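You operate a simulated robot arm through the tools that you are given. There is no shell and no other tool.

The job below is to be done with a simulated robot arm. You get a single attempt, and the scene is never put back.

Task
Move the black wheel from the round blue holder to the red frame's post.
Fine: park the plain white cap on the narrow wooden table; the small silver collar goes under the wheel; push the cap home there; spin the wheel a quarter turn or more.
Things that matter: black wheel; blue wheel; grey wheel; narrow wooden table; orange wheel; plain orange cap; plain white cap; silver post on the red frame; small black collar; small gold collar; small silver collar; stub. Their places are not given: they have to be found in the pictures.

Only the result counts: the job must be done as asked and must still hold three seconds after the hand-in. Knocking over, shifting, dropping, spilling or breaking anything else fails it. Lids that push on must go on centred and level and be pressed home; caps that screw on are set level and turned clockwise until they are tight.

Robot
A 6-joint arm with a three-finger gripper, fixed in place. Base frame: the origin is on the floor under the middle of its stand, x ahead of it, y to its left, z up. Readings come in m, degrees, newtons and seconds.
It reaches about 1.213 m from its shoulder. Its first joint turns from -166.0 to 166.0 degrees. Payload 4.89 kg.
Tool frame: the origin (TCP) lies between the finger pads and is the grasp point; the fingertips stand 0.03 m ahead of it; z points along the fingers, y is the line along which they close. The gripper opens to 0.164 m; its body begins 0.125 m behind the TCP.
Orientation is that of the tool frame in the base frame, as [roll, pitch, yaw] about the fixed x, y, z axes, in that order (R = Rz(yaw) Ry(pitch) Rx(roll)). With the fingers straight down and closing along the base's y, the tool's x points along the base's -x, its y along +y and its z along -z.

Tools
- The arm moves only by the tool send_rows. Its argument "plan" is a list of rows, each a list of 6 numbers: the shift along the tool's x, y, z in units of 300 mm (1.0 is 300 mm), then the turn, a rotation vector about the tool's x, y, z in units of 90 degrees (1.0 is 90 degrees). In form: [[dx, dy, dz, rx, ry, rz], ...]. A call has 1 to 20 rows; each row is the pose to reach, as a shift and turn from the pose commanded when the call began, along the tool's axes at that moment. "gripper" is the gripper command, from -1 (fully open) to 1 (shut), values between in proportion, set as the call begins (left out, the last holds). A call with a number of a shift or a turn outside -1 to 1 is refused whole. A row lasts 0.2 s, in which the tool goes at most 0.05 m and 8.6 degrees; a call with a longer step from one row to the next is refused whole, and so is a gripper value outside its range. A pose out of reach is approached as far as the arm can. The call stops where the force on the tool passes 90 N (or 10 N more than at its start, if that is more) or the arm is blocked; 0.2 s more then pass. Each finger travels about 0.108 m/s and halts on what it meets, pressing with about 21 N; the grip force reading is that of the motor and also rises with nothing between the fingers. The clock runs only during rows and for 0.2 s after the last one: add rows that repeat a pose to give the fingers time. The reply holds the time, the measured pose of the TCP, the force on the tool along the base axes, the opening and the grip force, in the units named above and with some noise, with the torque about the TCP (base axes, N m) and any sound that the robot's microphone picked up, and new pictures: "views" is both (left out), scene, wrist or none.
- Cameras (640 x 400 px; columns grow to the right, rows downward): "scene" is fixed at [0.0486, -0.5023, 1.421]; the picture's right is [0.66, -0.75, 0.00], its down [-0.36, -0.32, -0.87] and it looks along [0.65, 0.58, -0.49] (base axes); focal length 338 px, centre (320, 200). "wrist" rides on the gripper at [0.076, -0.002, -0.152] in the tool frame; the picture's right is [0.02, 1.00, 0.00], its down [-0.88, 0.02, -0.47] and it looks along [-0.47, 0.01, 0.88] (tool axes); focal length 247 px, centre (320, 200).
- raise_lower(by): moves the trunk up (or, below 0, down) by that many m; the arm rides with it, the base frame stays. It gives what a move gives, with no picture.
- probe_pixels(camera, pixels): there is no depth. For up to 12 entries [column, row, z] of the newest picture of that camera ("zoom" is the newest enlarged one), the place [x, y] in the base frame at which the ray of that pixel passes the height z, good to about 0.002 m. It takes no simulated time.
- enlarge(camera, box): a new picture of the part [left, top, right, bottom] of that camera's present view, enlarged. It takes no simulated time.
- finish_job(): hands the job in; it is judged then, once.

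Leave the gripper open and the arm clear of the work at the hand-in unless told otherwise.

The tools are called after "Request:" as a command line: name --pt "numbers of a row" for each row, then --argument value for the rest, lists and objects as JSON in quotes. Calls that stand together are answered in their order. send_rows: Moves the arm, as the interface text tells. Its arguments: {"type":"object","properties":{"plan":{"type":"array","items":{"type":"array","items":{"type":"number"}}},"gripper":{"type":"number"},"views":{"type":"string","enum":["both","scene","wrist","none"]}},"required":["plan"]} The other tools are called the same way: raise_lower (by) moves the trunk up or down; probe_pixels (camera, pixels) gives the place at which the rays of pixels pass given heights; enlarge (camera, box) takes an enlarged picture of a part of a camera's view; finish_job () hands the job in.

At the start:

```text
t: 0.0
tcp_pos: [0.5388, -0.0319, 1.1946]
tcp_rot: [-180.0, 0.0, -180.0]
force: [-0.2, -0.3, -0.1]
wrist_torque: [0.0, 0.04, 0.01]
width: 0.1639
grasp_force: 0.0
trunk travel left (down, up): [-0.175, 0.215]
```

scene: 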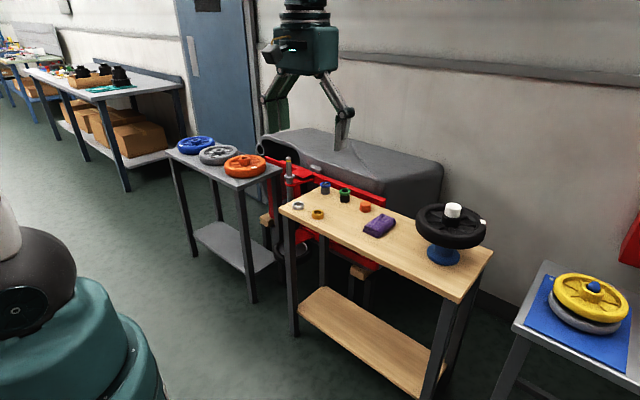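
wrist: 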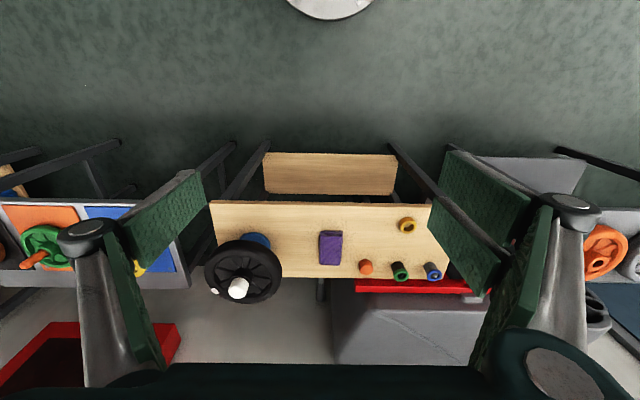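

I see the wooden table with the black wheel on a blue holder (about (450,230) in the scene view) with a white cap on top. The red frame's post is at about (288,170), and small parts are on the table. I'll enlarge the views to see the details.

Request:
enlarge --camera "scene" --box '[250, 130, 410, 260]'

Request:
enlarge --camera "scene" --box '[390, 180, 510, 290]'

Request:
enlarge --camera "wrist" --box '[190, 180, 450, 320]'

```text
3.08 times, centred on (330, 195) of scene
```

zoom: 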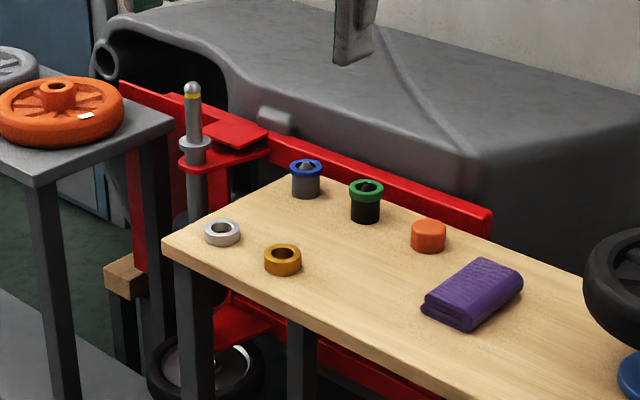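

```text
3.64 times, centred on (450, 235) of scene
```

zoom: 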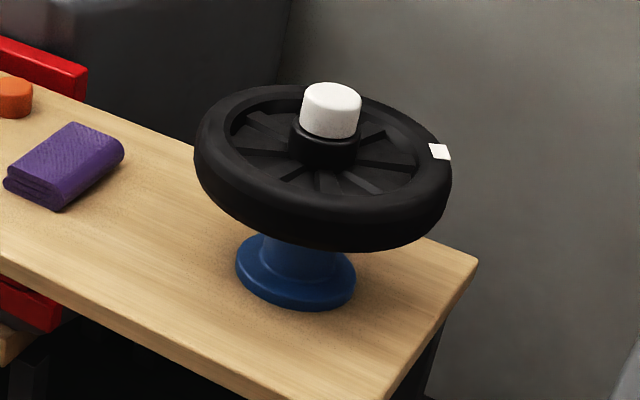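

```text
2.46 times, centred on (320, 250) of wrist
```

zoom: 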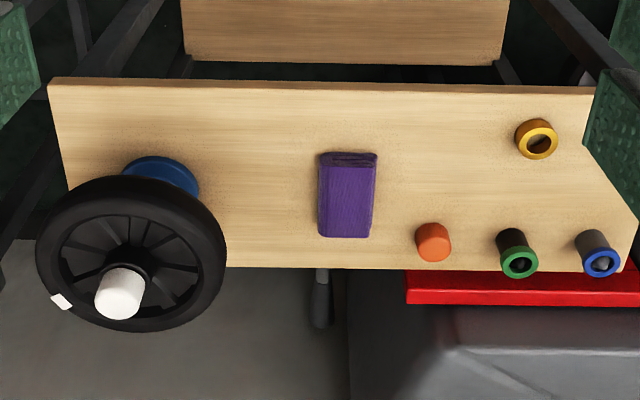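

The silver collar is at about (298,206) in the scene view and the gold one at (318,214). I'll probe matching points in both cameras at several heights to get the table height.

Request:
probe_pixels --camera "scene" --pixels '[[317.7, 213.8, 0.6], [317.7, 213.8, 0.7], [317.7, 213.8, 0.8], [317.7, 213.8, 0.9], [365, 205, 0.7], [365, 205, 0.8], [365, 205, 0.9], [453, 204, 0.8], [453, 204, 0.9], [453, 204, 1.0], [453, 204, 1.1]]'

Request:
probe_pixels --camera "wrist" --pixels '[[407.8, 225.2, 0.6], [407.8, 225.2, 0.7], [407.8, 225.2, 0.8], [407.8, 225.2, 0.9], [366, 264, 0.7], [366, 264, 0.8], [366, 264, 0.9], [237, 284, 0.8], [237, 284, 0.9], [237, 284, 1.0], [237, 284, 1.1]]'

```text
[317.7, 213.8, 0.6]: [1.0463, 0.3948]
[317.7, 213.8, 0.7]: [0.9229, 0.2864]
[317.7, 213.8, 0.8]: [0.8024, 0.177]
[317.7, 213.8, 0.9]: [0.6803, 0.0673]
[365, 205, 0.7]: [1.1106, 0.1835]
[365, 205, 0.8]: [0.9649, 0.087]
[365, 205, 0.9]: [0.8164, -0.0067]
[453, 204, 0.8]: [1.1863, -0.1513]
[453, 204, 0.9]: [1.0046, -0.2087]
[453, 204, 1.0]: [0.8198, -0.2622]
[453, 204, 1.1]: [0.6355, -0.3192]
```

```text
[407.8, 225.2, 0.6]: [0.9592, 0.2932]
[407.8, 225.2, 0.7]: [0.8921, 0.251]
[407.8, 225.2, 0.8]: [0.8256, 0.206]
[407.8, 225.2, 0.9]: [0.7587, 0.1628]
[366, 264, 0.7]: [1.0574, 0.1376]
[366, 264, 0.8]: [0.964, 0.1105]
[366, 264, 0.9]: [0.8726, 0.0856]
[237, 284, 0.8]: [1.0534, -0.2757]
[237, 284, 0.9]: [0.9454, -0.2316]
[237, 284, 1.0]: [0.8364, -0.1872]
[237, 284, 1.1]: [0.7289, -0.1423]
```

The table top comes out at z of about 0.75. The post should lie beyond the table's left end, so I'll move the hand left (+y), still high, to view the post and collars from above.

Request:
send_rows --pt "-0.03 0.15 0 0 0 0" --pt "-0.06 0.3 0 0 0 0" --pt "-0.09 0.45 0 0 0 0" --pt "-0.12 0.6 0 0 0 0" --pt "-0.15 0.75 0 0 0 0" --pt "-0.2 0.9 0 0 0 0" --pt "-0.2 1.0 0 0 0 0" --pt "-0.2 1.0 0 0 0 0" --gripper -1

```text
t: 1.8
tcp_pos: [0.5982, 0.2689, 1.1946]
tcp_rot: [179.9, 0.0, 179.9]
force: [0.3, 0.5, -0.8]
wrist_torque: [-0.06, 0.08, -0.02]
width: 0.1639
grasp_force: 0.3
trunk travel left (down, up): [-0.175, 0.215]
```

scene: 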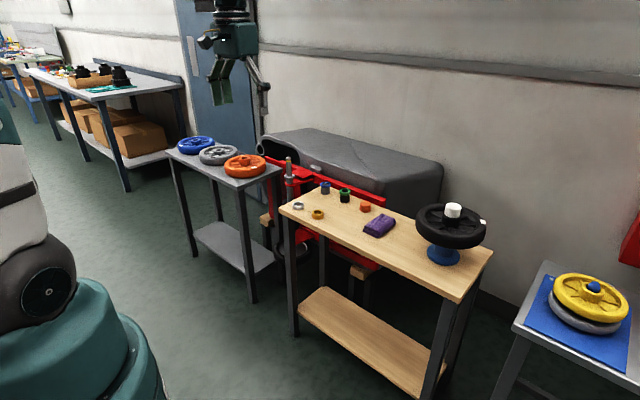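
wrist: 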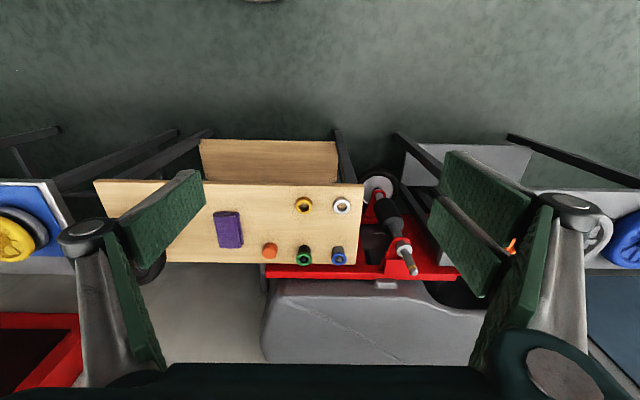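

Request:
enlarge --camera "wrist" --box '[250, 160, 450, 285]'

Request:
enlarge --camera "scene" --box '[255, 140, 335, 230]'

```text
3.20 times, centred on (350, 222) of wrist
```

zoom: 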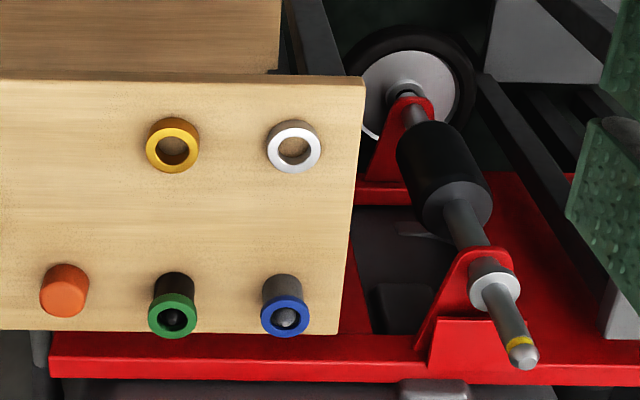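

```text
4.44 times, centred on (295, 185) of scene
```

zoom: 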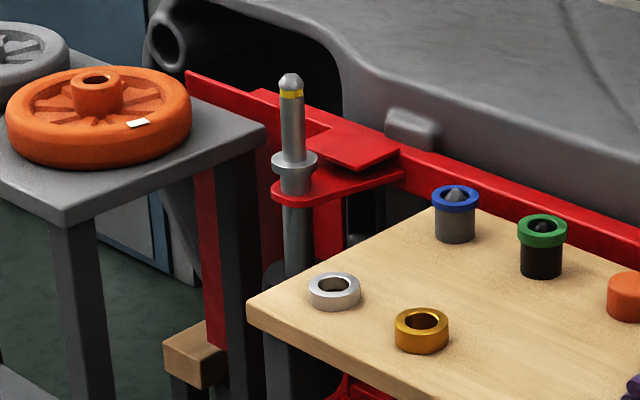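

The post is at about (411,268) in the wrist view, with a flange, a yellow band and a domed tip. The collars are clear too. I'll probe the tip, flange and collars in both cameras.

Request:
probe_pixels --camera "scene" --pixels '[[288.4, 157.2, 0.8], [288.4, 157.2, 0.9], [288.4, 157.2, 1.0], [289.3, 178.5, 0.75], [289.3, 178.5, 0.8], [289.3, 178.5, 0.85], [298.3, 204, 0.75], [298.3, 204, 0.77], [298.3, 204, 0.8], [317.9, 214, 0.77]]'

Request:
probe_pixels --camera "wrist" --pixels '[[413.5, 271.4, 0.8], [413.5, 271.4, 0.9], [413.5, 271.4, 1.0], [404.5, 249, 0.75], [404.5, 249, 0.8], [404.5, 249, 0.85], [341.7, 206.7, 0.75], [341.7, 206.7, 0.77], [341.7, 206.7, 0.8], [304, 205.5, 0.77]]'

```text
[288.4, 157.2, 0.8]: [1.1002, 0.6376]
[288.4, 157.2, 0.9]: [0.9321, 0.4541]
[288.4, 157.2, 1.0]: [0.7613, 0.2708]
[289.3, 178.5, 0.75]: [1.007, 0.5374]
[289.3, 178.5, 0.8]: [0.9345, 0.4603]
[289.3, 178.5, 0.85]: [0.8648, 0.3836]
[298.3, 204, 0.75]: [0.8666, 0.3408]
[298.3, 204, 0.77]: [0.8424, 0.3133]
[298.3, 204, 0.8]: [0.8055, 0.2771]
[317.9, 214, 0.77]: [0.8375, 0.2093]
```

```text
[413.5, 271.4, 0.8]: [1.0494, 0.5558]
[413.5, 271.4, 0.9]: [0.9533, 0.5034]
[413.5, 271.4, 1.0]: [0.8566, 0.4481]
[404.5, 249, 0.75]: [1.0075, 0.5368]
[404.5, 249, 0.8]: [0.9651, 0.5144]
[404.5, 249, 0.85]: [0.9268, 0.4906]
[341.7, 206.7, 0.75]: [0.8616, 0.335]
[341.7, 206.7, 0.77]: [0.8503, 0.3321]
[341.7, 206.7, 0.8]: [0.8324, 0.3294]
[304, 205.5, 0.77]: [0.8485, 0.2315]
```

The post tip is near (0.987, 0.52, 0.866). The silver collar is near (0.865, 0.338) with its top at about 0.752. Next I'll find the holder and wheel from the scene view, then move over there.

Request:
probe_pixels --camera "scene" --pixels '[[443, 255, 0.74], [453, 211, 0.88], [453, 211, 0.9], [453, 205, 0.92], [453, 205, 0.94], [280, 205, 0.735], [491, 253, 0.735], [449, 301, 0.735], [282.6, 169.2, 0.73]]'

```text
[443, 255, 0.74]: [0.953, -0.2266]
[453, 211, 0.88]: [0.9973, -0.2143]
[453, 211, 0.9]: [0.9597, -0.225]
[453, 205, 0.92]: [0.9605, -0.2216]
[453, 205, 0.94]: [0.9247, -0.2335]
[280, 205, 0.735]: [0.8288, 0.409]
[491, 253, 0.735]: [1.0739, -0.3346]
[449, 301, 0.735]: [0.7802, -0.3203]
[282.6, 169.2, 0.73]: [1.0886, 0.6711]
```

The holder is near (0.955, -0.225). I'll move the hand over there in two stages, staying high.

Request:
send_rows --pt "-0.081 -0.119 0 0 0 0" --pt "-0.162 -0.238 0 0 0 0" --pt "-0.243 -0.357 0 0 0 0" --pt "-0.324 -0.476 0 0 0 0" --pt "-0.405 -0.595 0 0 0 0" --pt "-0.486 -0.714 0 0 0 0" --pt "-0.567 -0.833 0 0 0 0" --views "none"

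Request:
send_rows --pt "-0.081 -0.117 0.02 0 0 0" --pt "-0.162 -0.233 0.05 0 0 0" --pt "-0.243 -0.35 0.08 0 0 0" --pt "-0.324 -0.467 0.11 0 0 0" --pt "-0.405 -0.583 0.14 0 0 0" --pt "-0.486 -0.7 0.17 0 0 0" --pt "-0.567 -0.803 0.2 0 0 0" --pt "-0.567 -0.803 0.2 0 0 0"

```text
t: 3.4
tcp_pos: [0.7674, 0.0186, 1.1934]
tcp_rot: [-180.0, 0.0, -180.0]
force: [-1.9, 1.0, 0.7]
wrist_torque: [-0.16, -0.21, 0.0]
width: 0.1641
grasp_force: 0.1
trunk travel left (down, up): [-0.175, 0.215]
```

```text
t: 5.2
tcp_pos: [0.9381, -0.224, 1.1338]
tcp_rot: [-180.0, 0.1, 179.9]
force: [0.0, -0.4, -1.0]
wrist_torque: [0.09, 0.12, 0.01]
width: 0.1638
grasp_force: 0.2
trunk travel left (down, up): [-0.175, 0.215]
```

scene: 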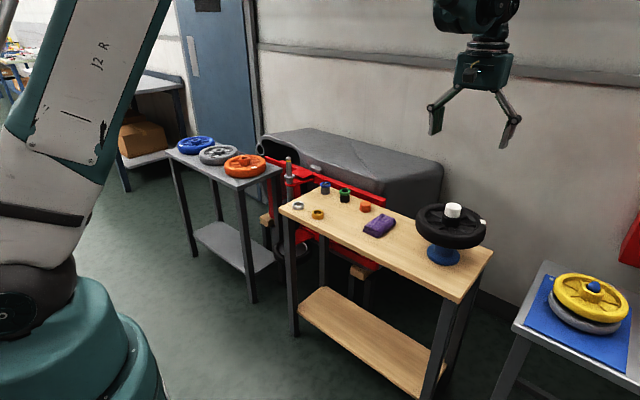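
wrist: 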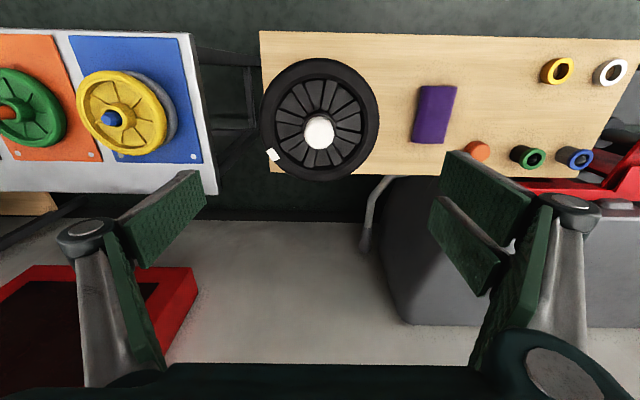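

The wheel and cap are now clear at about (319,133) in the wrist view. I'll enlarge to get precise points.

Request:
enlarge --camera "wrist" --box '[250, 50, 390, 190]'

Request:
enlarge --camera "scene" --box '[410, 190, 490, 270]'

```text
2.86 times, centred on (320, 120) of wrist
```

zoom: 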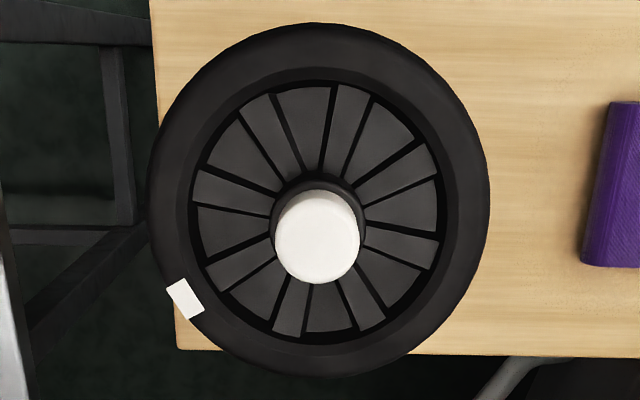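

```text
5.00 times, centred on (450, 230) of scene
```

zoom: 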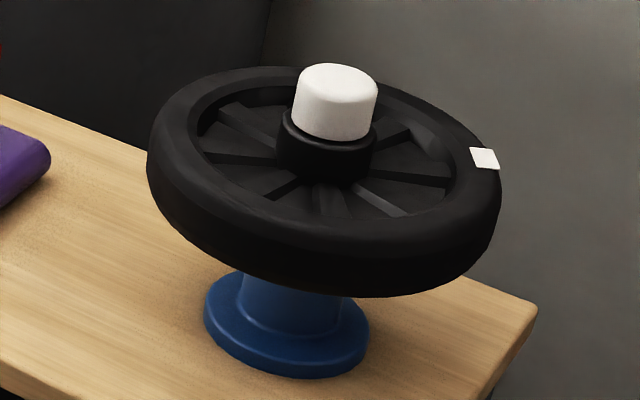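

Request:
probe_pixels --camera "wrist" --pixels '[[318.95, 134, 0.9], [318.95, 134, 0.91], [318.95, 134, 0.92], [318.95, 134, 0.93], [318.95, 134, 0.94]]'

Request:
probe_pixels --camera "scene" --pixels '[[453.6, 206, 0.9], [453.6, 206, 0.91], [453.6, 206, 0.92], [453.6, 206, 0.93], [453.6, 206, 0.94]]'

```text
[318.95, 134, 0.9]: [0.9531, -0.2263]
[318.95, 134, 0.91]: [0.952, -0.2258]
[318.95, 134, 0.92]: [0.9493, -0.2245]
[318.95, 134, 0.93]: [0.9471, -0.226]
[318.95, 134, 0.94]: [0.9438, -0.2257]
```

```text
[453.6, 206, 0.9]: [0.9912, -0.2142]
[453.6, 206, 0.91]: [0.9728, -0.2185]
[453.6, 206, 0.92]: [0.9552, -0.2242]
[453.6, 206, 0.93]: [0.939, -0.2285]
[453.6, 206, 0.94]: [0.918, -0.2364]
```

The cap top centre is near (0.9485, -0.2255, 0.924) with a diameter of about 44 mm, and the hub top is at about 0.893. Before working near it, I'll close the gripper partway in the air to see how the fingers move.

Request:
send_rows --pt "0 0 0 0 0 0" --pt "0 0 0 0 0 0" --pt "0 0 0 0 0 0" --pt "0 0 0 0 0 0" --gripper 0.15

```text
t: 6.2
tcp_pos: [0.9382, -0.2244, 1.1339]
tcp_rot: [-180.0, -0.1, 179.9]
force: [-0.2, 0.5, -0.2]
wrist_torque: [-0.01, -0.02, 0.02]
width: 0.0697
grasp_force: 0.0
trunk travel left (down, up): [-0.175, 0.215]
```

scene: 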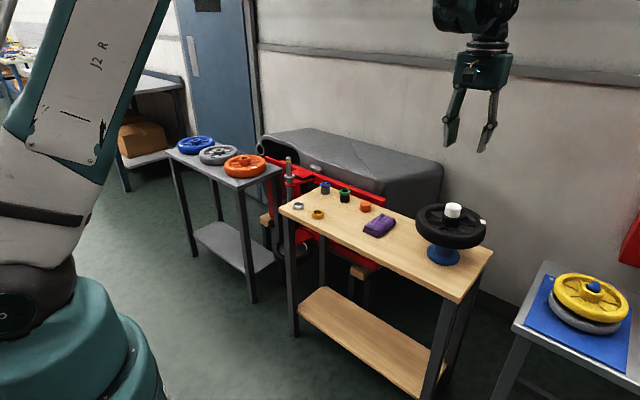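
wrist: 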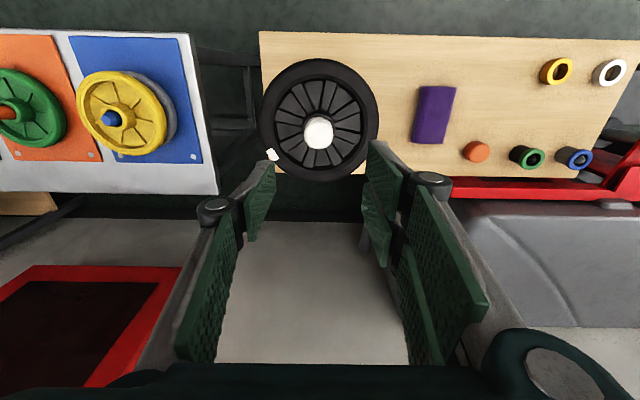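

Request:
enlarge --camera "wrist" --box '[160, 130, 510, 350]'

Request:
enlarge --camera "scene" --box '[420, 40, 540, 160]'

```text
1.82 times, centred on (335, 240) of wrist
```

zoom: 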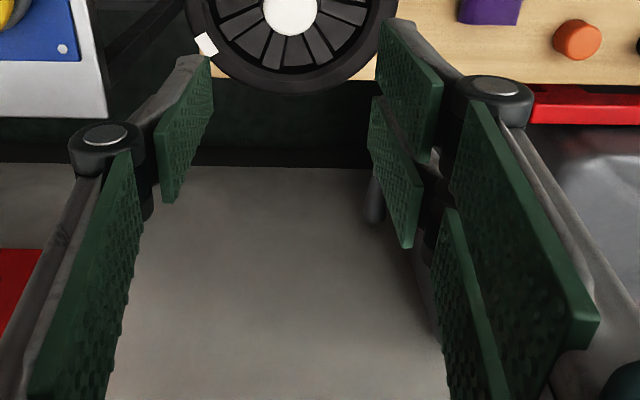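

```text
3.33 times, centred on (480, 100) of scene
```

zoom: 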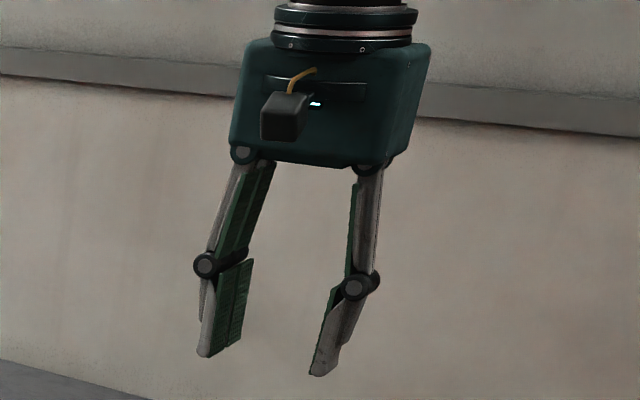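

The gripper has one finger on the right side (-y) and two on the left (+y). At this opening the tips sit about 0.03 m ahead of the TCP. I'll align above the cap and come down to z of about 1.0, then take another look.

Request:
send_rows --pt "-0.035 -0.003 0.1 0 0 0" --pt "-0.035 -0.003 0.2 0 0 0" --pt "-0.035 -0.003 0.3 0 0 0" --pt "-0.035 -0.003 0.4 0 0 0" --pt "-0.035 -0.003 0.4 0 0 0"

```text
t: 7.4
tcp_pos: [0.9502, -0.2239, 1.0134]
tcp_rot: [-180.0, 0.0, 179.9]
force: [0.5, 0.6, 0.5]
wrist_torque: [0.0, 0.04, 0.0]
width: 0.0698
grasp_force: 0.1
trunk travel left (down, up): [-0.175, 0.215]
```

scene: 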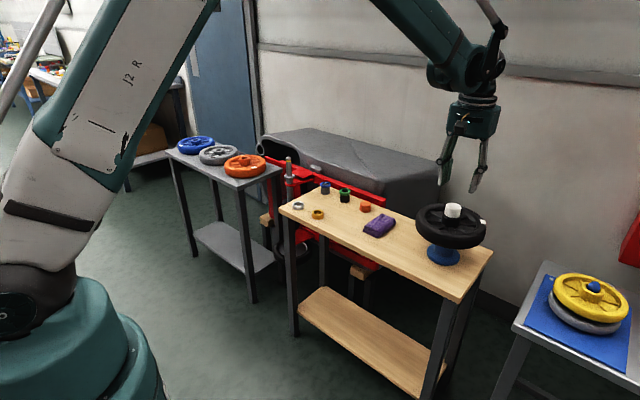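
wrist: 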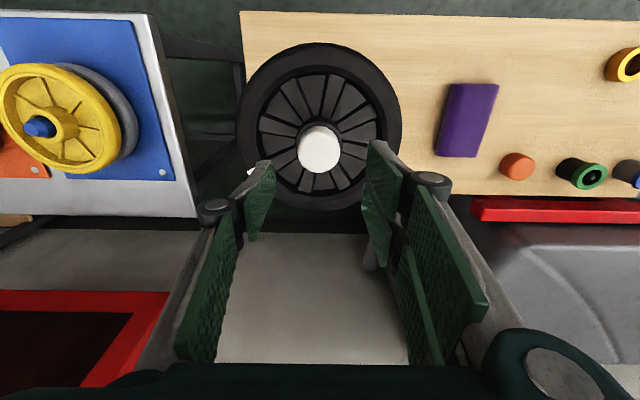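

Request:
enlarge --camera "wrist" --box '[240, 90, 400, 190]'

Request:
probe_pixels --camera "wrist" --pixels '[[299, 150, 0.924], [341, 150, 0.924], [319.5, 130, 0.924], [319.5, 172, 0.924], [319.5, 150, 0.924]]'

```text
4.00 times, centred on (320, 140) of wrist
```

zoom: 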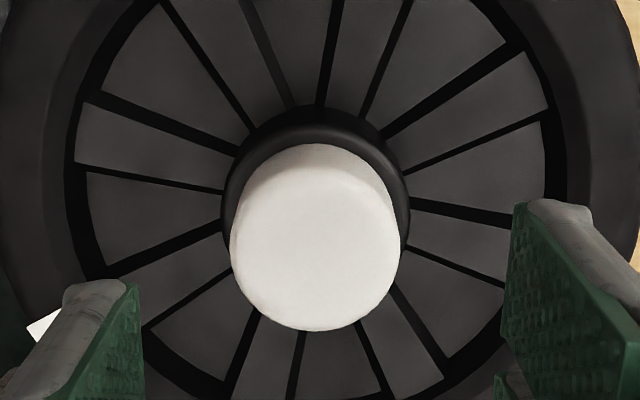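

```text
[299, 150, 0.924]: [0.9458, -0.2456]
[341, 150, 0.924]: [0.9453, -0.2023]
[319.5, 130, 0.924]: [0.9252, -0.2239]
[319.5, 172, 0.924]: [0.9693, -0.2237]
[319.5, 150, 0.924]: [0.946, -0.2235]
```

The cap centre is at about (0.948, -0.2243) and the TCP is within 2 mm of it. I'll descend to z of about 0.931 so the fingertips stay just above the hub top, then look.

Request:
send_rows --pt "0.005 -0.001 0.1 0 0 0" --pt "0.005 -0.001 0.2 0 0 0" --pt "0.005 -0.001 0.25 0 0 0" --pt "0.005 -0.001 0.275 0 0 0" --pt "0.005 -0.001 0.275 0 0 0"

```text
t: 8.6
tcp_pos: [0.9482, -0.2236, 0.9296]
tcp_rot: [-179.9, 0.0, 180.0]
force: [0.6, -0.5, 0.8]
wrist_torque: [-0.01, 0.03, 0.0]
width: 0.0694
grasp_force: 0.0
trunk travel left (down, up): [-0.175, 0.215]
```

scene: 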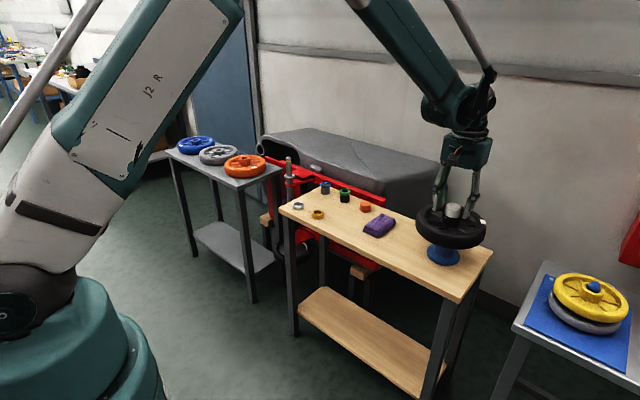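
wrist: 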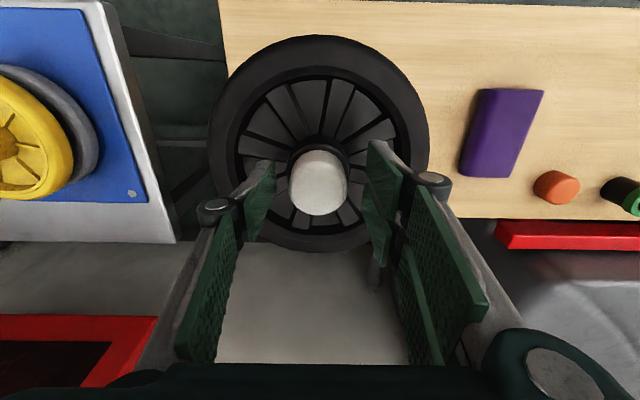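

Request:
enlarge --camera "wrist" --box '[220, 120, 420, 245]'

Request:
enlarge --camera "scene" --box '[405, 120, 505, 270]'

```text
3.20 times, centred on (320, 182) of wrist
```

zoom: 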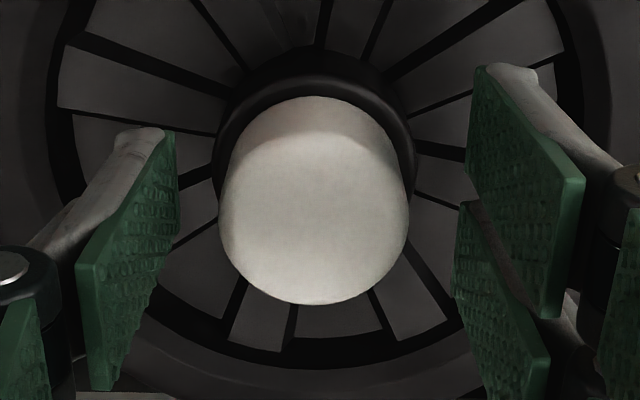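

```text
2.67 times, centred on (455, 195) of scene
```

zoom: 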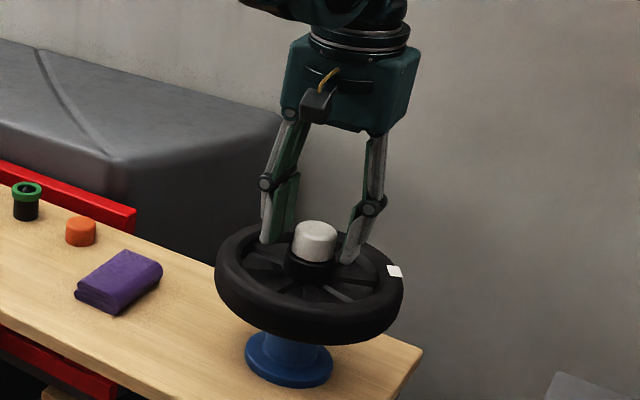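

The cap is centred between the fingers, and the tips look level with or above the hub top. Closing on the cap now.

Request:
send_rows --pt "0.003 0 0 0 0 0" --pt "0.003 0 0 0 0 0" --pt "0.003 0 0 0 0 0" --pt "0.003 0 0 0 0 0" --gripper 1

```text
t: 9.6
tcp_pos: [0.9468, -0.2262, 0.9307]
tcp_rot: [-180.0, 0.1, 179.9]
force: [17.8, -21.1, 7.9]
wrist_torque: [-0.64, -0.58, -0.01]
width: 0.0426
grasp_force: 21.2
trunk travel left (down, up): [-0.175, 0.215]
```

scene: 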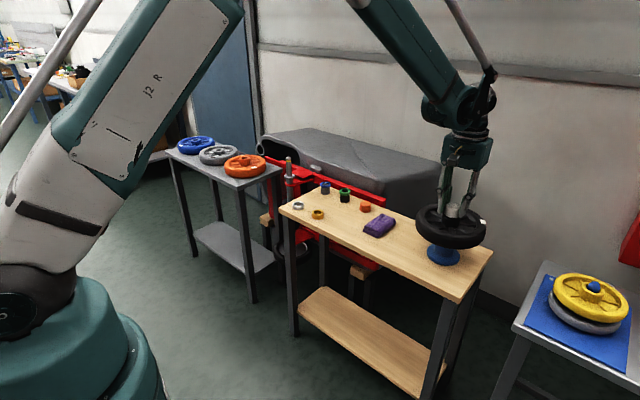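
wrist: 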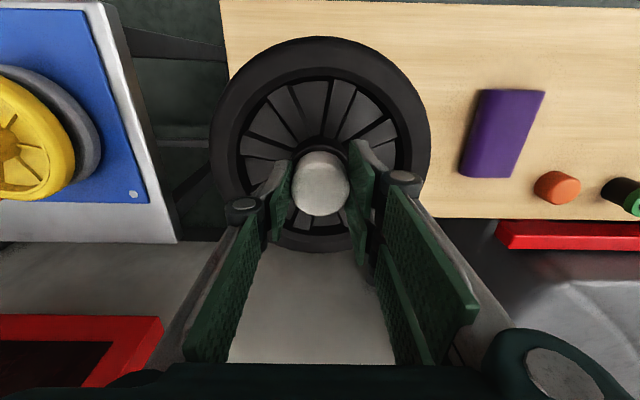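

The cap is gripped at width 0.0426. There is a side load of about 18 N in +x and -21 N in y from a small misalignment. I'll ease the tool a couple of millimetres to relieve it before pulling.

Request:
send_rows --pt "-0.003 -0.003 0 0 0 0" --pt "-0.006 -0.006 0 0 0 0" --pt "-0.006 -0.006 0 0 0 0" --views "none"

```text
t: 10.4
tcp_pos: [0.948, -0.226, 0.9306]
tcp_rot: [180.0, 0.0, -180.0]
force: [-10.4, -5.8, -7.0]
wrist_torque: [-0.13, 0.29, -0.13]
width: 0.0424
grasp_force: 20.8
trunk travel left (down, up): [-0.175, 0.215]
```

Request:
send_rows --pt "0.002 -0.0015 0 0 0 0" --pt "0.002 -0.0015 0 0 0 0" --views "none"

```text
t: 11.0
tcp_pos: [0.9483, -0.2263, 0.9316]
tcp_rot: [180.0, 0.1, 180.0]
force: [-0.2, 0.5, -0.4]
wrist_torque: [0.01, 0.02, 0.02]
width: 0.0424
grasp_force: 20.7
trunk travel left (down, up): [-0.175, 0.215]
```

Side loads are now near zero, so the cap axis is at about (0.948, -0.226). Pulling the cap straight up slowly.

Request:
send_rows --pt "0 0 -0.015 0 0 0" --pt "0 0 -0.03 0 0 0" --pt "0 0 -0.05 0 0 0" --pt "0 0 -0.07 0 0 0" --pt "0 0 -0.1 0 0 0" --pt "0 0 -0.14 0 0 0" --pt "0 0 -0.18 0 0 0" --pt "0 0 -0.22 0 0 0"

```text
t: 12.8
tcp_pos: [0.9487, -0.2266, 0.997]
tcp_rot: [-180.0, -0.1, 180.0]
force: [0.1, 0.5, -0.6]
wrist_torque: [0.01, 0.03, 0.03]
width: 0.0424
grasp_force: 21.4
trunk travel left (down, up): [-0.175, 0.215]
```

scene: 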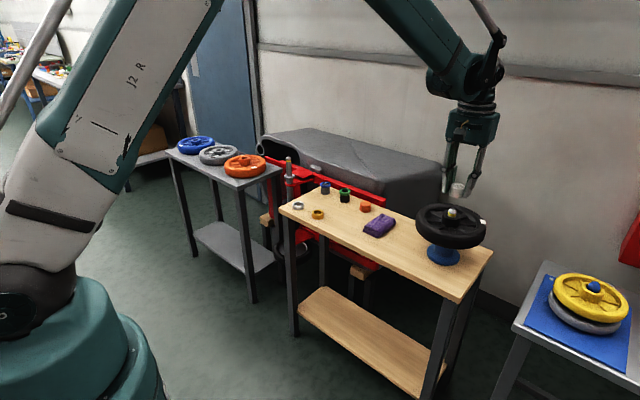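
wrist: 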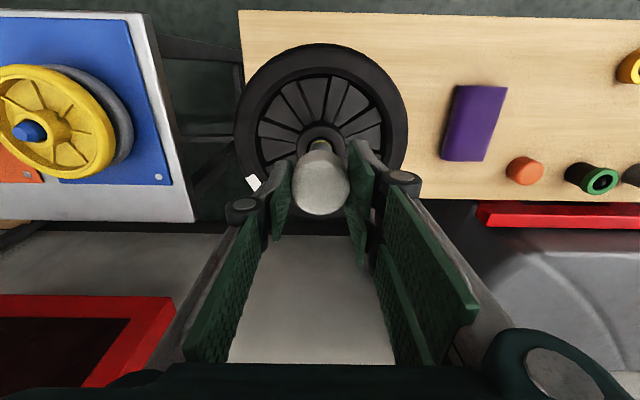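

The cap is off, and a stub with a yellow band is visible in the hub. Let me enlarge.

Request:
enlarge --camera "scene" --box '[410, 140, 500, 270]'

Request:
enlarge --camera "wrist" --box '[240, 90, 400, 220]'

```text
3.08 times, centred on (455, 205) of scene
```

zoom: 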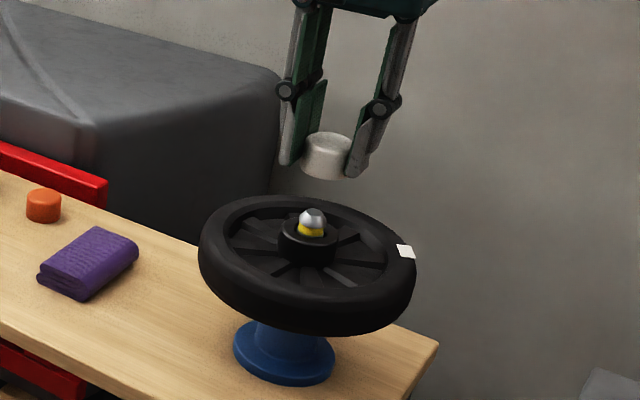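

```text
3.08 times, centred on (320, 155) of wrist
```

zoom: 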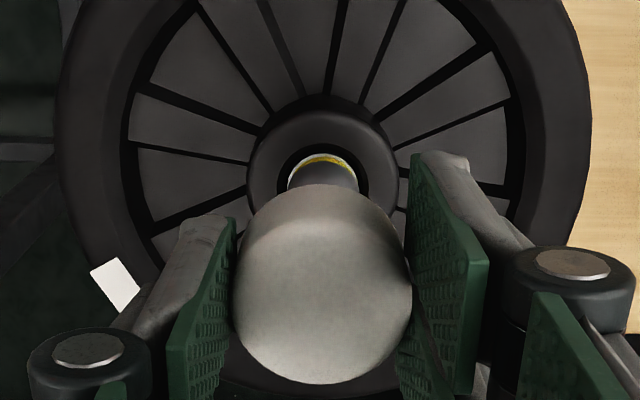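

The cap is off cleanly and the holder's stub matches the frame's post. I'll probe the cloth, the collars and the table's front edge to choose a free parking spot.

Request:
probe_pixels --camera "wrist" --pixels '[[455, 85, 0.74], [508, 88, 0.74], [441, 160, 0.74], [483, 161, 0.74], [620, 68, 0.74], [506, 170, 0.74], [543, 172, 0.74], [565, 180, 0.74], [240, 10, 0.735], [600, 18, 0.735], [400, 14, 0.735]]'

Request:
probe_pixels --camera "scene" --pixels '[[325, 215, 0.738], [311, 217, 0.738], [362, 234, 0.738], [381, 238, 0.738], [397, 223, 0.738], [379, 212, 0.738], [298, 209, 0.738], [340, 232, 0.735]]'

```text
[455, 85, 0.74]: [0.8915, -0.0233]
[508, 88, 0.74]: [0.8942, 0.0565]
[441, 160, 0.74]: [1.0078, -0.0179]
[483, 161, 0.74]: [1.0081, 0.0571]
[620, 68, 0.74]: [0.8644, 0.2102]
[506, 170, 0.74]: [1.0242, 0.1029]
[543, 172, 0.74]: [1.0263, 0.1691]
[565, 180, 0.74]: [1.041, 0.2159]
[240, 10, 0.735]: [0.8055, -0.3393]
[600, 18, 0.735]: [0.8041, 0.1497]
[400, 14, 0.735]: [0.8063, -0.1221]
```

```text
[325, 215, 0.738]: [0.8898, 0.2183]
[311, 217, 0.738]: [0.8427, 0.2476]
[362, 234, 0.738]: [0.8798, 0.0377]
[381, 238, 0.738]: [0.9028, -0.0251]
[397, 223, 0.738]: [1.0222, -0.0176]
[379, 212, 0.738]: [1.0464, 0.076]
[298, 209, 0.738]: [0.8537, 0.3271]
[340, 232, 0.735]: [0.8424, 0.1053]
```

The front-left patch around (0.85, 0.11) is clear: the table edge is at x≈0.805, the cloth starts at x>0.885, and the gold collar is at y≈0.23. I'll carry the cap there at height.

Request:
send_rows --pt "0.02 0.07 0 0 0 0" --pt "0.06 0.2 0 0 0 0" --pt "0.1 0.35 0 0 0 0" --pt "0.145 0.5 0 0 0 0" --pt "0.19 0.65 0 0 0 0" --pt "0.23 0.8 0 0 0 0" --pt "0.26 0.89 0 0 0 0" --pt "0.274 0.933 0 0 0 0" --views "none"

Request:
send_rows --pt "0.03 0.1 0.02 0 0 0" --pt "0.055 0.189 0.1 0 0 0" --pt "0.055 0.189 0.2 0 0 0" --pt "0.055 0.189 0.32 0 0 0" --pt "0.055 0.189 0.44 0 0 0" --pt "0.055 0.189 0.54 0 0 0" --pt "0.055 0.189 0.6 0 0 0" --pt "0.055 0.189 0.63 0 0 0"

```text
t: 14.6
tcp_pos: [0.8652, 0.0538, 0.9974]
tcp_rot: [-180.0, 0.0, 179.8]
force: [0.8, 0.3, -0.5]
wrist_torque: [-0.01, 0.0, 0.01]
width: 0.0421
grasp_force: 20.8
trunk travel left (down, up): [-0.175, 0.215]
```

```text
t: 16.4
tcp_pos: [0.8491, 0.1095, 0.8076]
tcp_rot: [179.9, 0.0, 179.9]
force: [0.3, -0.5, -0.1]
wrist_torque: [0.02, 0.0, 0.01]
width: 0.042
grasp_force: 21.3
trunk travel left (down, up): [-0.175, 0.215]
```

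scene: 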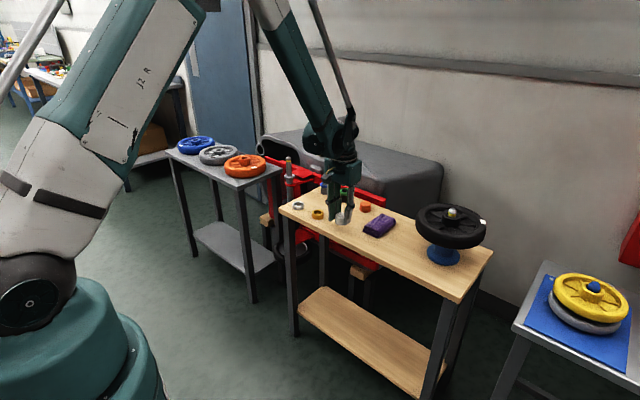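
wrist: 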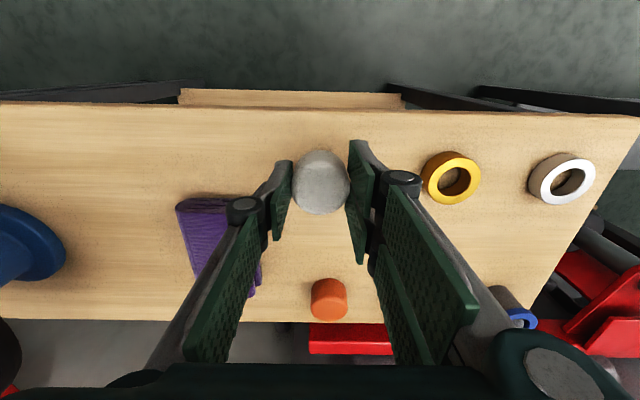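

Request:
enlarge --camera "scene" --box '[280, 150, 420, 260]'

Request:
enlarge --camera "wrist" --box '[220, 110, 620, 350]'

```text
3.64 times, centred on (350, 205) of scene
```

zoom: 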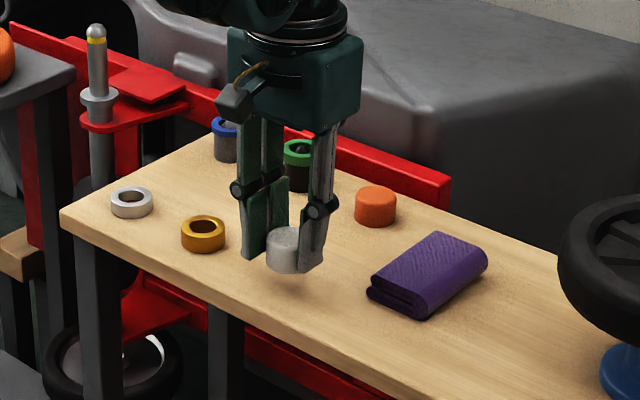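

```text
1.60 times, centred on (420, 230) of wrist
```

zoom: 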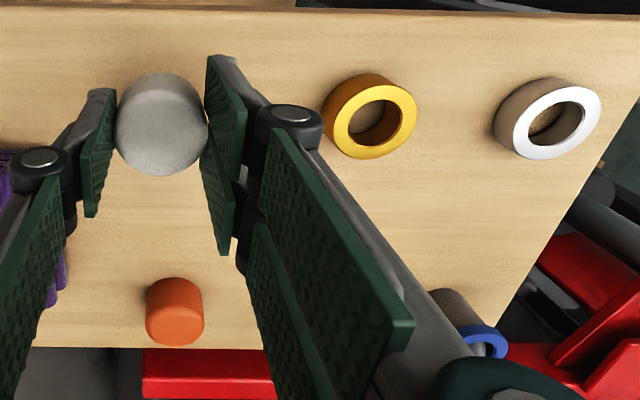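

Clear below. I'll lower toward the table in small steps, watching the vertical force.

Request:
send_rows --pt "0 0 0.03 0 0 0" --pt "0 0 0.06 0 0 0" --pt "0 0 0.08 0 0 0" --pt "0 0 0.095 0 0 0" --pt "0 0 0.095 0 0 0" --views "none"

Request:
enlarge --camera "scene" --box '[310, 180, 390, 240]'

```text
t: 17.6
tcp_pos: [0.8487, 0.1093, 0.7782]
tcp_rot: [-179.9, 0.0, 179.9]
force: [-1.1, -0.4, -0.1]
wrist_torque: [0.0, 0.04, 0.0]
width: 0.042
grasp_force: 20.6
trunk travel left (down, up): [-0.175, 0.215]
```

```text
6.67 times, centred on (350, 210) of scene
```

zoom: 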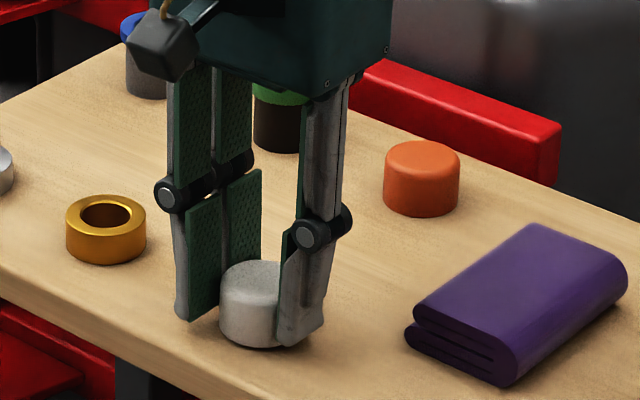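

Request:
send_rows --pt "0 0 0.005 0 0 0" --pt "0 0 0.01 0 0 0" --views "none"

```text
t: 18.2
tcp_pos: [0.8492, 0.1102, 0.7765]
tcp_rot: [-180.0, 0.0, 180.0]
force: [2.3, 0.0, 6.1]
wrist_torque: [0.02, 0.08, 0.01]
width: 0.0421
grasp_force: 21.4
trunk travel left (down, up): [-0.175, 0.215]
```

Contact is felt (about 6 N) at z≈0.776, so the cap is on the table. I'll release gently and rise.

Request:
send_rows --pt "0 0 0 0 0 0" --pt "0 0 0 0 0 0" --pt "0 0 0 0 0 0" --gripper 0.2 --views "none"

Request:
send_rows --pt "0 0 -0.05 0 0 0" --pt "0 0 -0.15 0 0 0" --pt "0 0 -0.3 0 0 0" --pt "0 0 -0.45 0 0 0" --pt "0 0 -0.6 0 0 0" --pt "0 0 -0.6 0 0 0"

```text
t: 19.0
tcp_pos: [0.8492, 0.1108, 0.777]
tcp_rot: [179.9, 0.0, -180.0]
force: [0.2, -0.2, -0.5]
wrist_torque: [-0.03, 0.05, 0.02]
width: 0.0656
grasp_force: 0.0
trunk travel left (down, up): [-0.175, 0.215]
```

```text
t: 20.4
tcp_pos: [0.849, 0.1104, 0.956]
tcp_rot: [-179.9, 0.0, 180.0]
force: [-0.6, -0.7, -0.3]
wrist_torque: [0.0, -0.07, 0.01]
width: 0.0655
grasp_force: 0.2
trunk travel left (down, up): [-0.175, 0.215]
```

scene: 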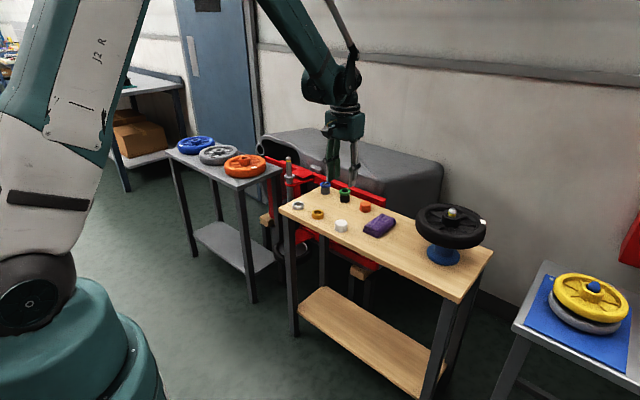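
wrist: 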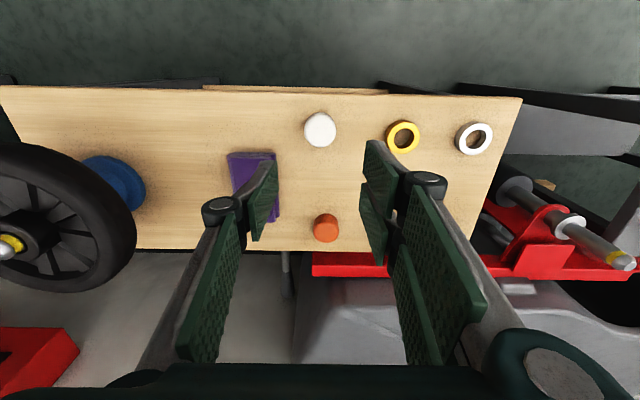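

The white cap stands parked at about (319,130) in the wrist view. Next is the silver collar at (474,139): I'll move above it.

Request:
send_rows --pt "-0.01 0.13 0 0 0 0" --pt "-0.02 0.28 0 0 0 0" --pt "-0.03 0.43 0 0 0 0" --pt "-0.04 0.58 0.03 0 0 0" --pt "-0.05 0.7 0.07 0 0 0" --pt "-0.053 0.76 0.12 0 0 0" --pt "-0.053 0.76 0.18 0 0 0" --pt "-0.053 0.76 0.18 0 0 0"

```text
t: 22.2
tcp_pos: [0.8662, 0.3381, 0.9017]
tcp_rot: [-180.0, 0.0, 180.0]
force: [0.6, 0.4, 0.1]
wrist_torque: [-0.03, 0.01, 0.0]
width: 0.0661
grasp_force: 0.2
trunk travel left (down, up): [-0.175, 0.215]
```

scene: 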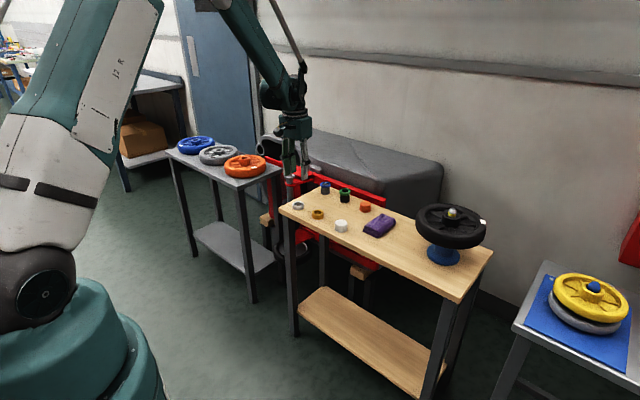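
wrist: 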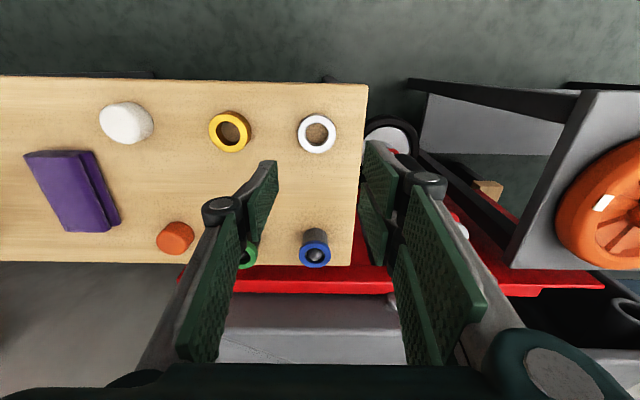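

Request:
enlarge --camera "wrist" --box '[270, 90, 370, 170]'

Request:
probe_pixels --camera "wrist" --pixels '[[317, 133, 0.756], [317, 133, 0.75], [298, 133, 0.756], [336, 133, 0.756], [317, 114, 0.756], [317, 154, 0.756]]'

```text
5.00 times, centred on (320, 130) of wrist
```

zoom: 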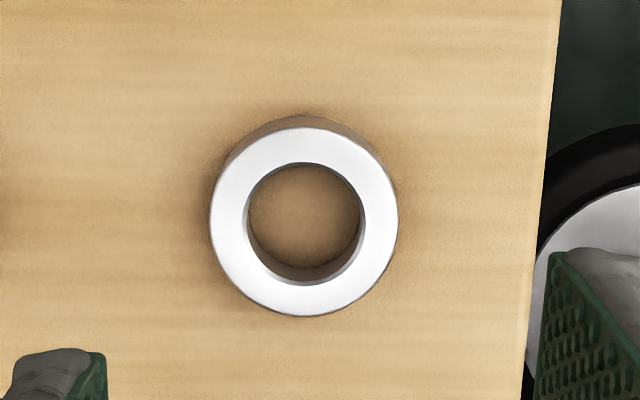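

```text
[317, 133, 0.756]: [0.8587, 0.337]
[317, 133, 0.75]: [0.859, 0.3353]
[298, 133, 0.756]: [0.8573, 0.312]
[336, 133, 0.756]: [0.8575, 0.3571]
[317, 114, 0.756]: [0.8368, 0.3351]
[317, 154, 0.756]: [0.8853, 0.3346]
```

The silver collar is at about (0.860, 0.3345), OD about 45 mm and bore about 27 mm. I'll align and descend partway, then check again.

Request:
send_rows --pt "0.02 -0.0118 0.06 0 0 0" --pt "0.02 -0.0118 0.16 0 0 0" --pt "0.02 -0.0118 0.25 0 0 0" --pt "0.02 -0.0118 0.25 0 0 0" --views "wrist"

Request:
enlarge --camera "wrist" --box '[240, 100, 400, 200]'

Request:
probe_pixels --camera "wrist" --pixels '[[300, 150, 0.756], [340, 150, 0.756], [318, 130, 0.756], [318, 150, 0.756], [318, 170, 0.756], [318, 190, 0.756]]'

```text
t: 23.2
tcp_pos: [0.8595, 0.335, 0.8269]
tcp_rot: [-179.9, 0.0, 180.0]
force: [-0.2, -0.8, -0.1]
wrist_torque: [-0.01, 0.03, 0.02]
width: 0.0656
grasp_force: 0.0
trunk travel left (down, up): [-0.175, 0.215]
```

wrist: 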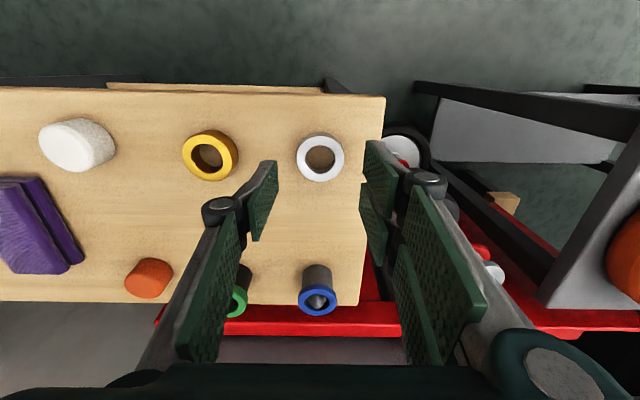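

```text
4.00 times, centred on (320, 150) of wrist
```

zoom: 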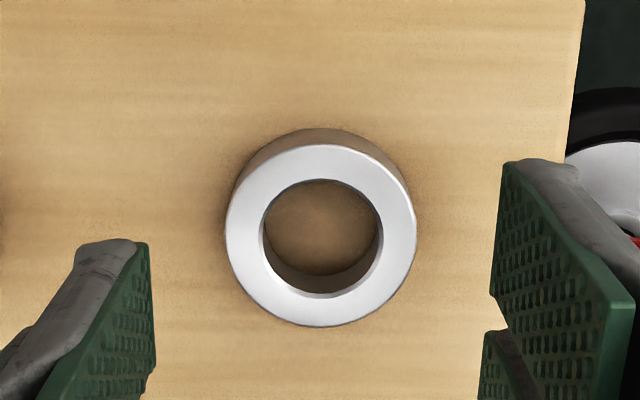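

```text
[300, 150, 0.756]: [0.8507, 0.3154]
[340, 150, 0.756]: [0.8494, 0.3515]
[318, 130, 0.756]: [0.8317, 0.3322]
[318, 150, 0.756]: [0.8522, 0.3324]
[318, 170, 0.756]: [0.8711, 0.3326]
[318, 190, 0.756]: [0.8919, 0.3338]
```

The collar centre projects onto the tool axis within about 0.5 mm. I'll descend to z≈0.775 so the tips are a few millimetres above the table.

Request:
send_rows --pt "0 0 0.06 0 0 0" --pt "0 0 0.12 0 0 0" --pt "0 0 0.155 0 0 0" --pt "0 0 0.172 0 0 0" --pt "0 0 0.172 0 0 0"

Request:
enlarge --camera "wrist" --box '[220, 120, 420, 245]'

Request:
enlarge --camera "scene" --box '[260, 160, 340, 230]'

```text
t: 24.4
tcp_pos: [0.8591, 0.3353, 0.775]
tcp_rot: [-180.0, 0.0, -180.0]
force: [0.6, -0.5, 0.1]
wrist_torque: [-0.01, 0.02, -0.02]
width: 0.0657
grasp_force: 0.1
trunk travel left (down, up): [-0.175, 0.215]
```

scene: 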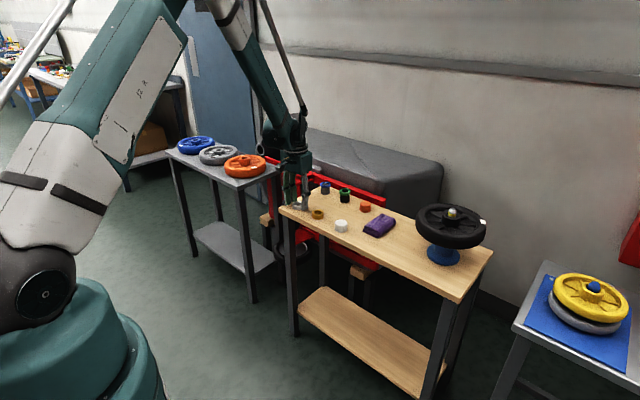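
wrist: 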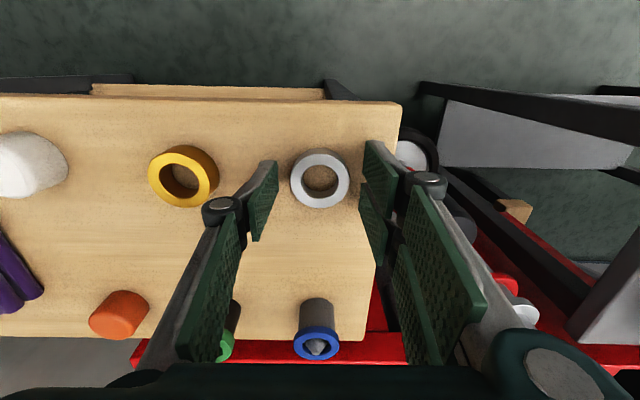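

```text
3.20 times, centred on (320, 182) of wrist
```

zoom: 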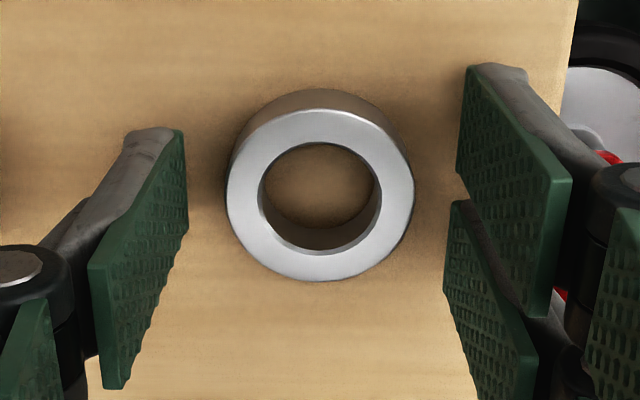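

```text
5.71 times, centred on (300, 195) of scene
```

zoom: 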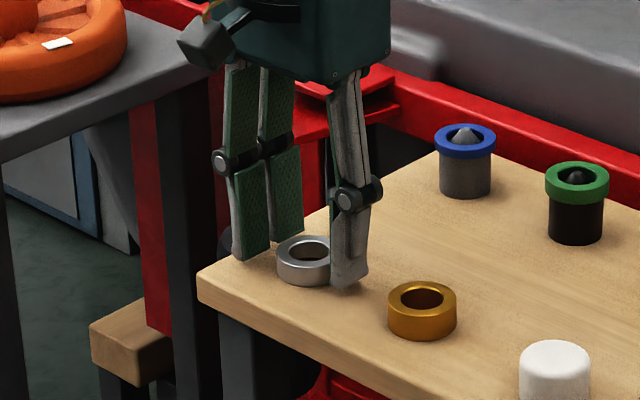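

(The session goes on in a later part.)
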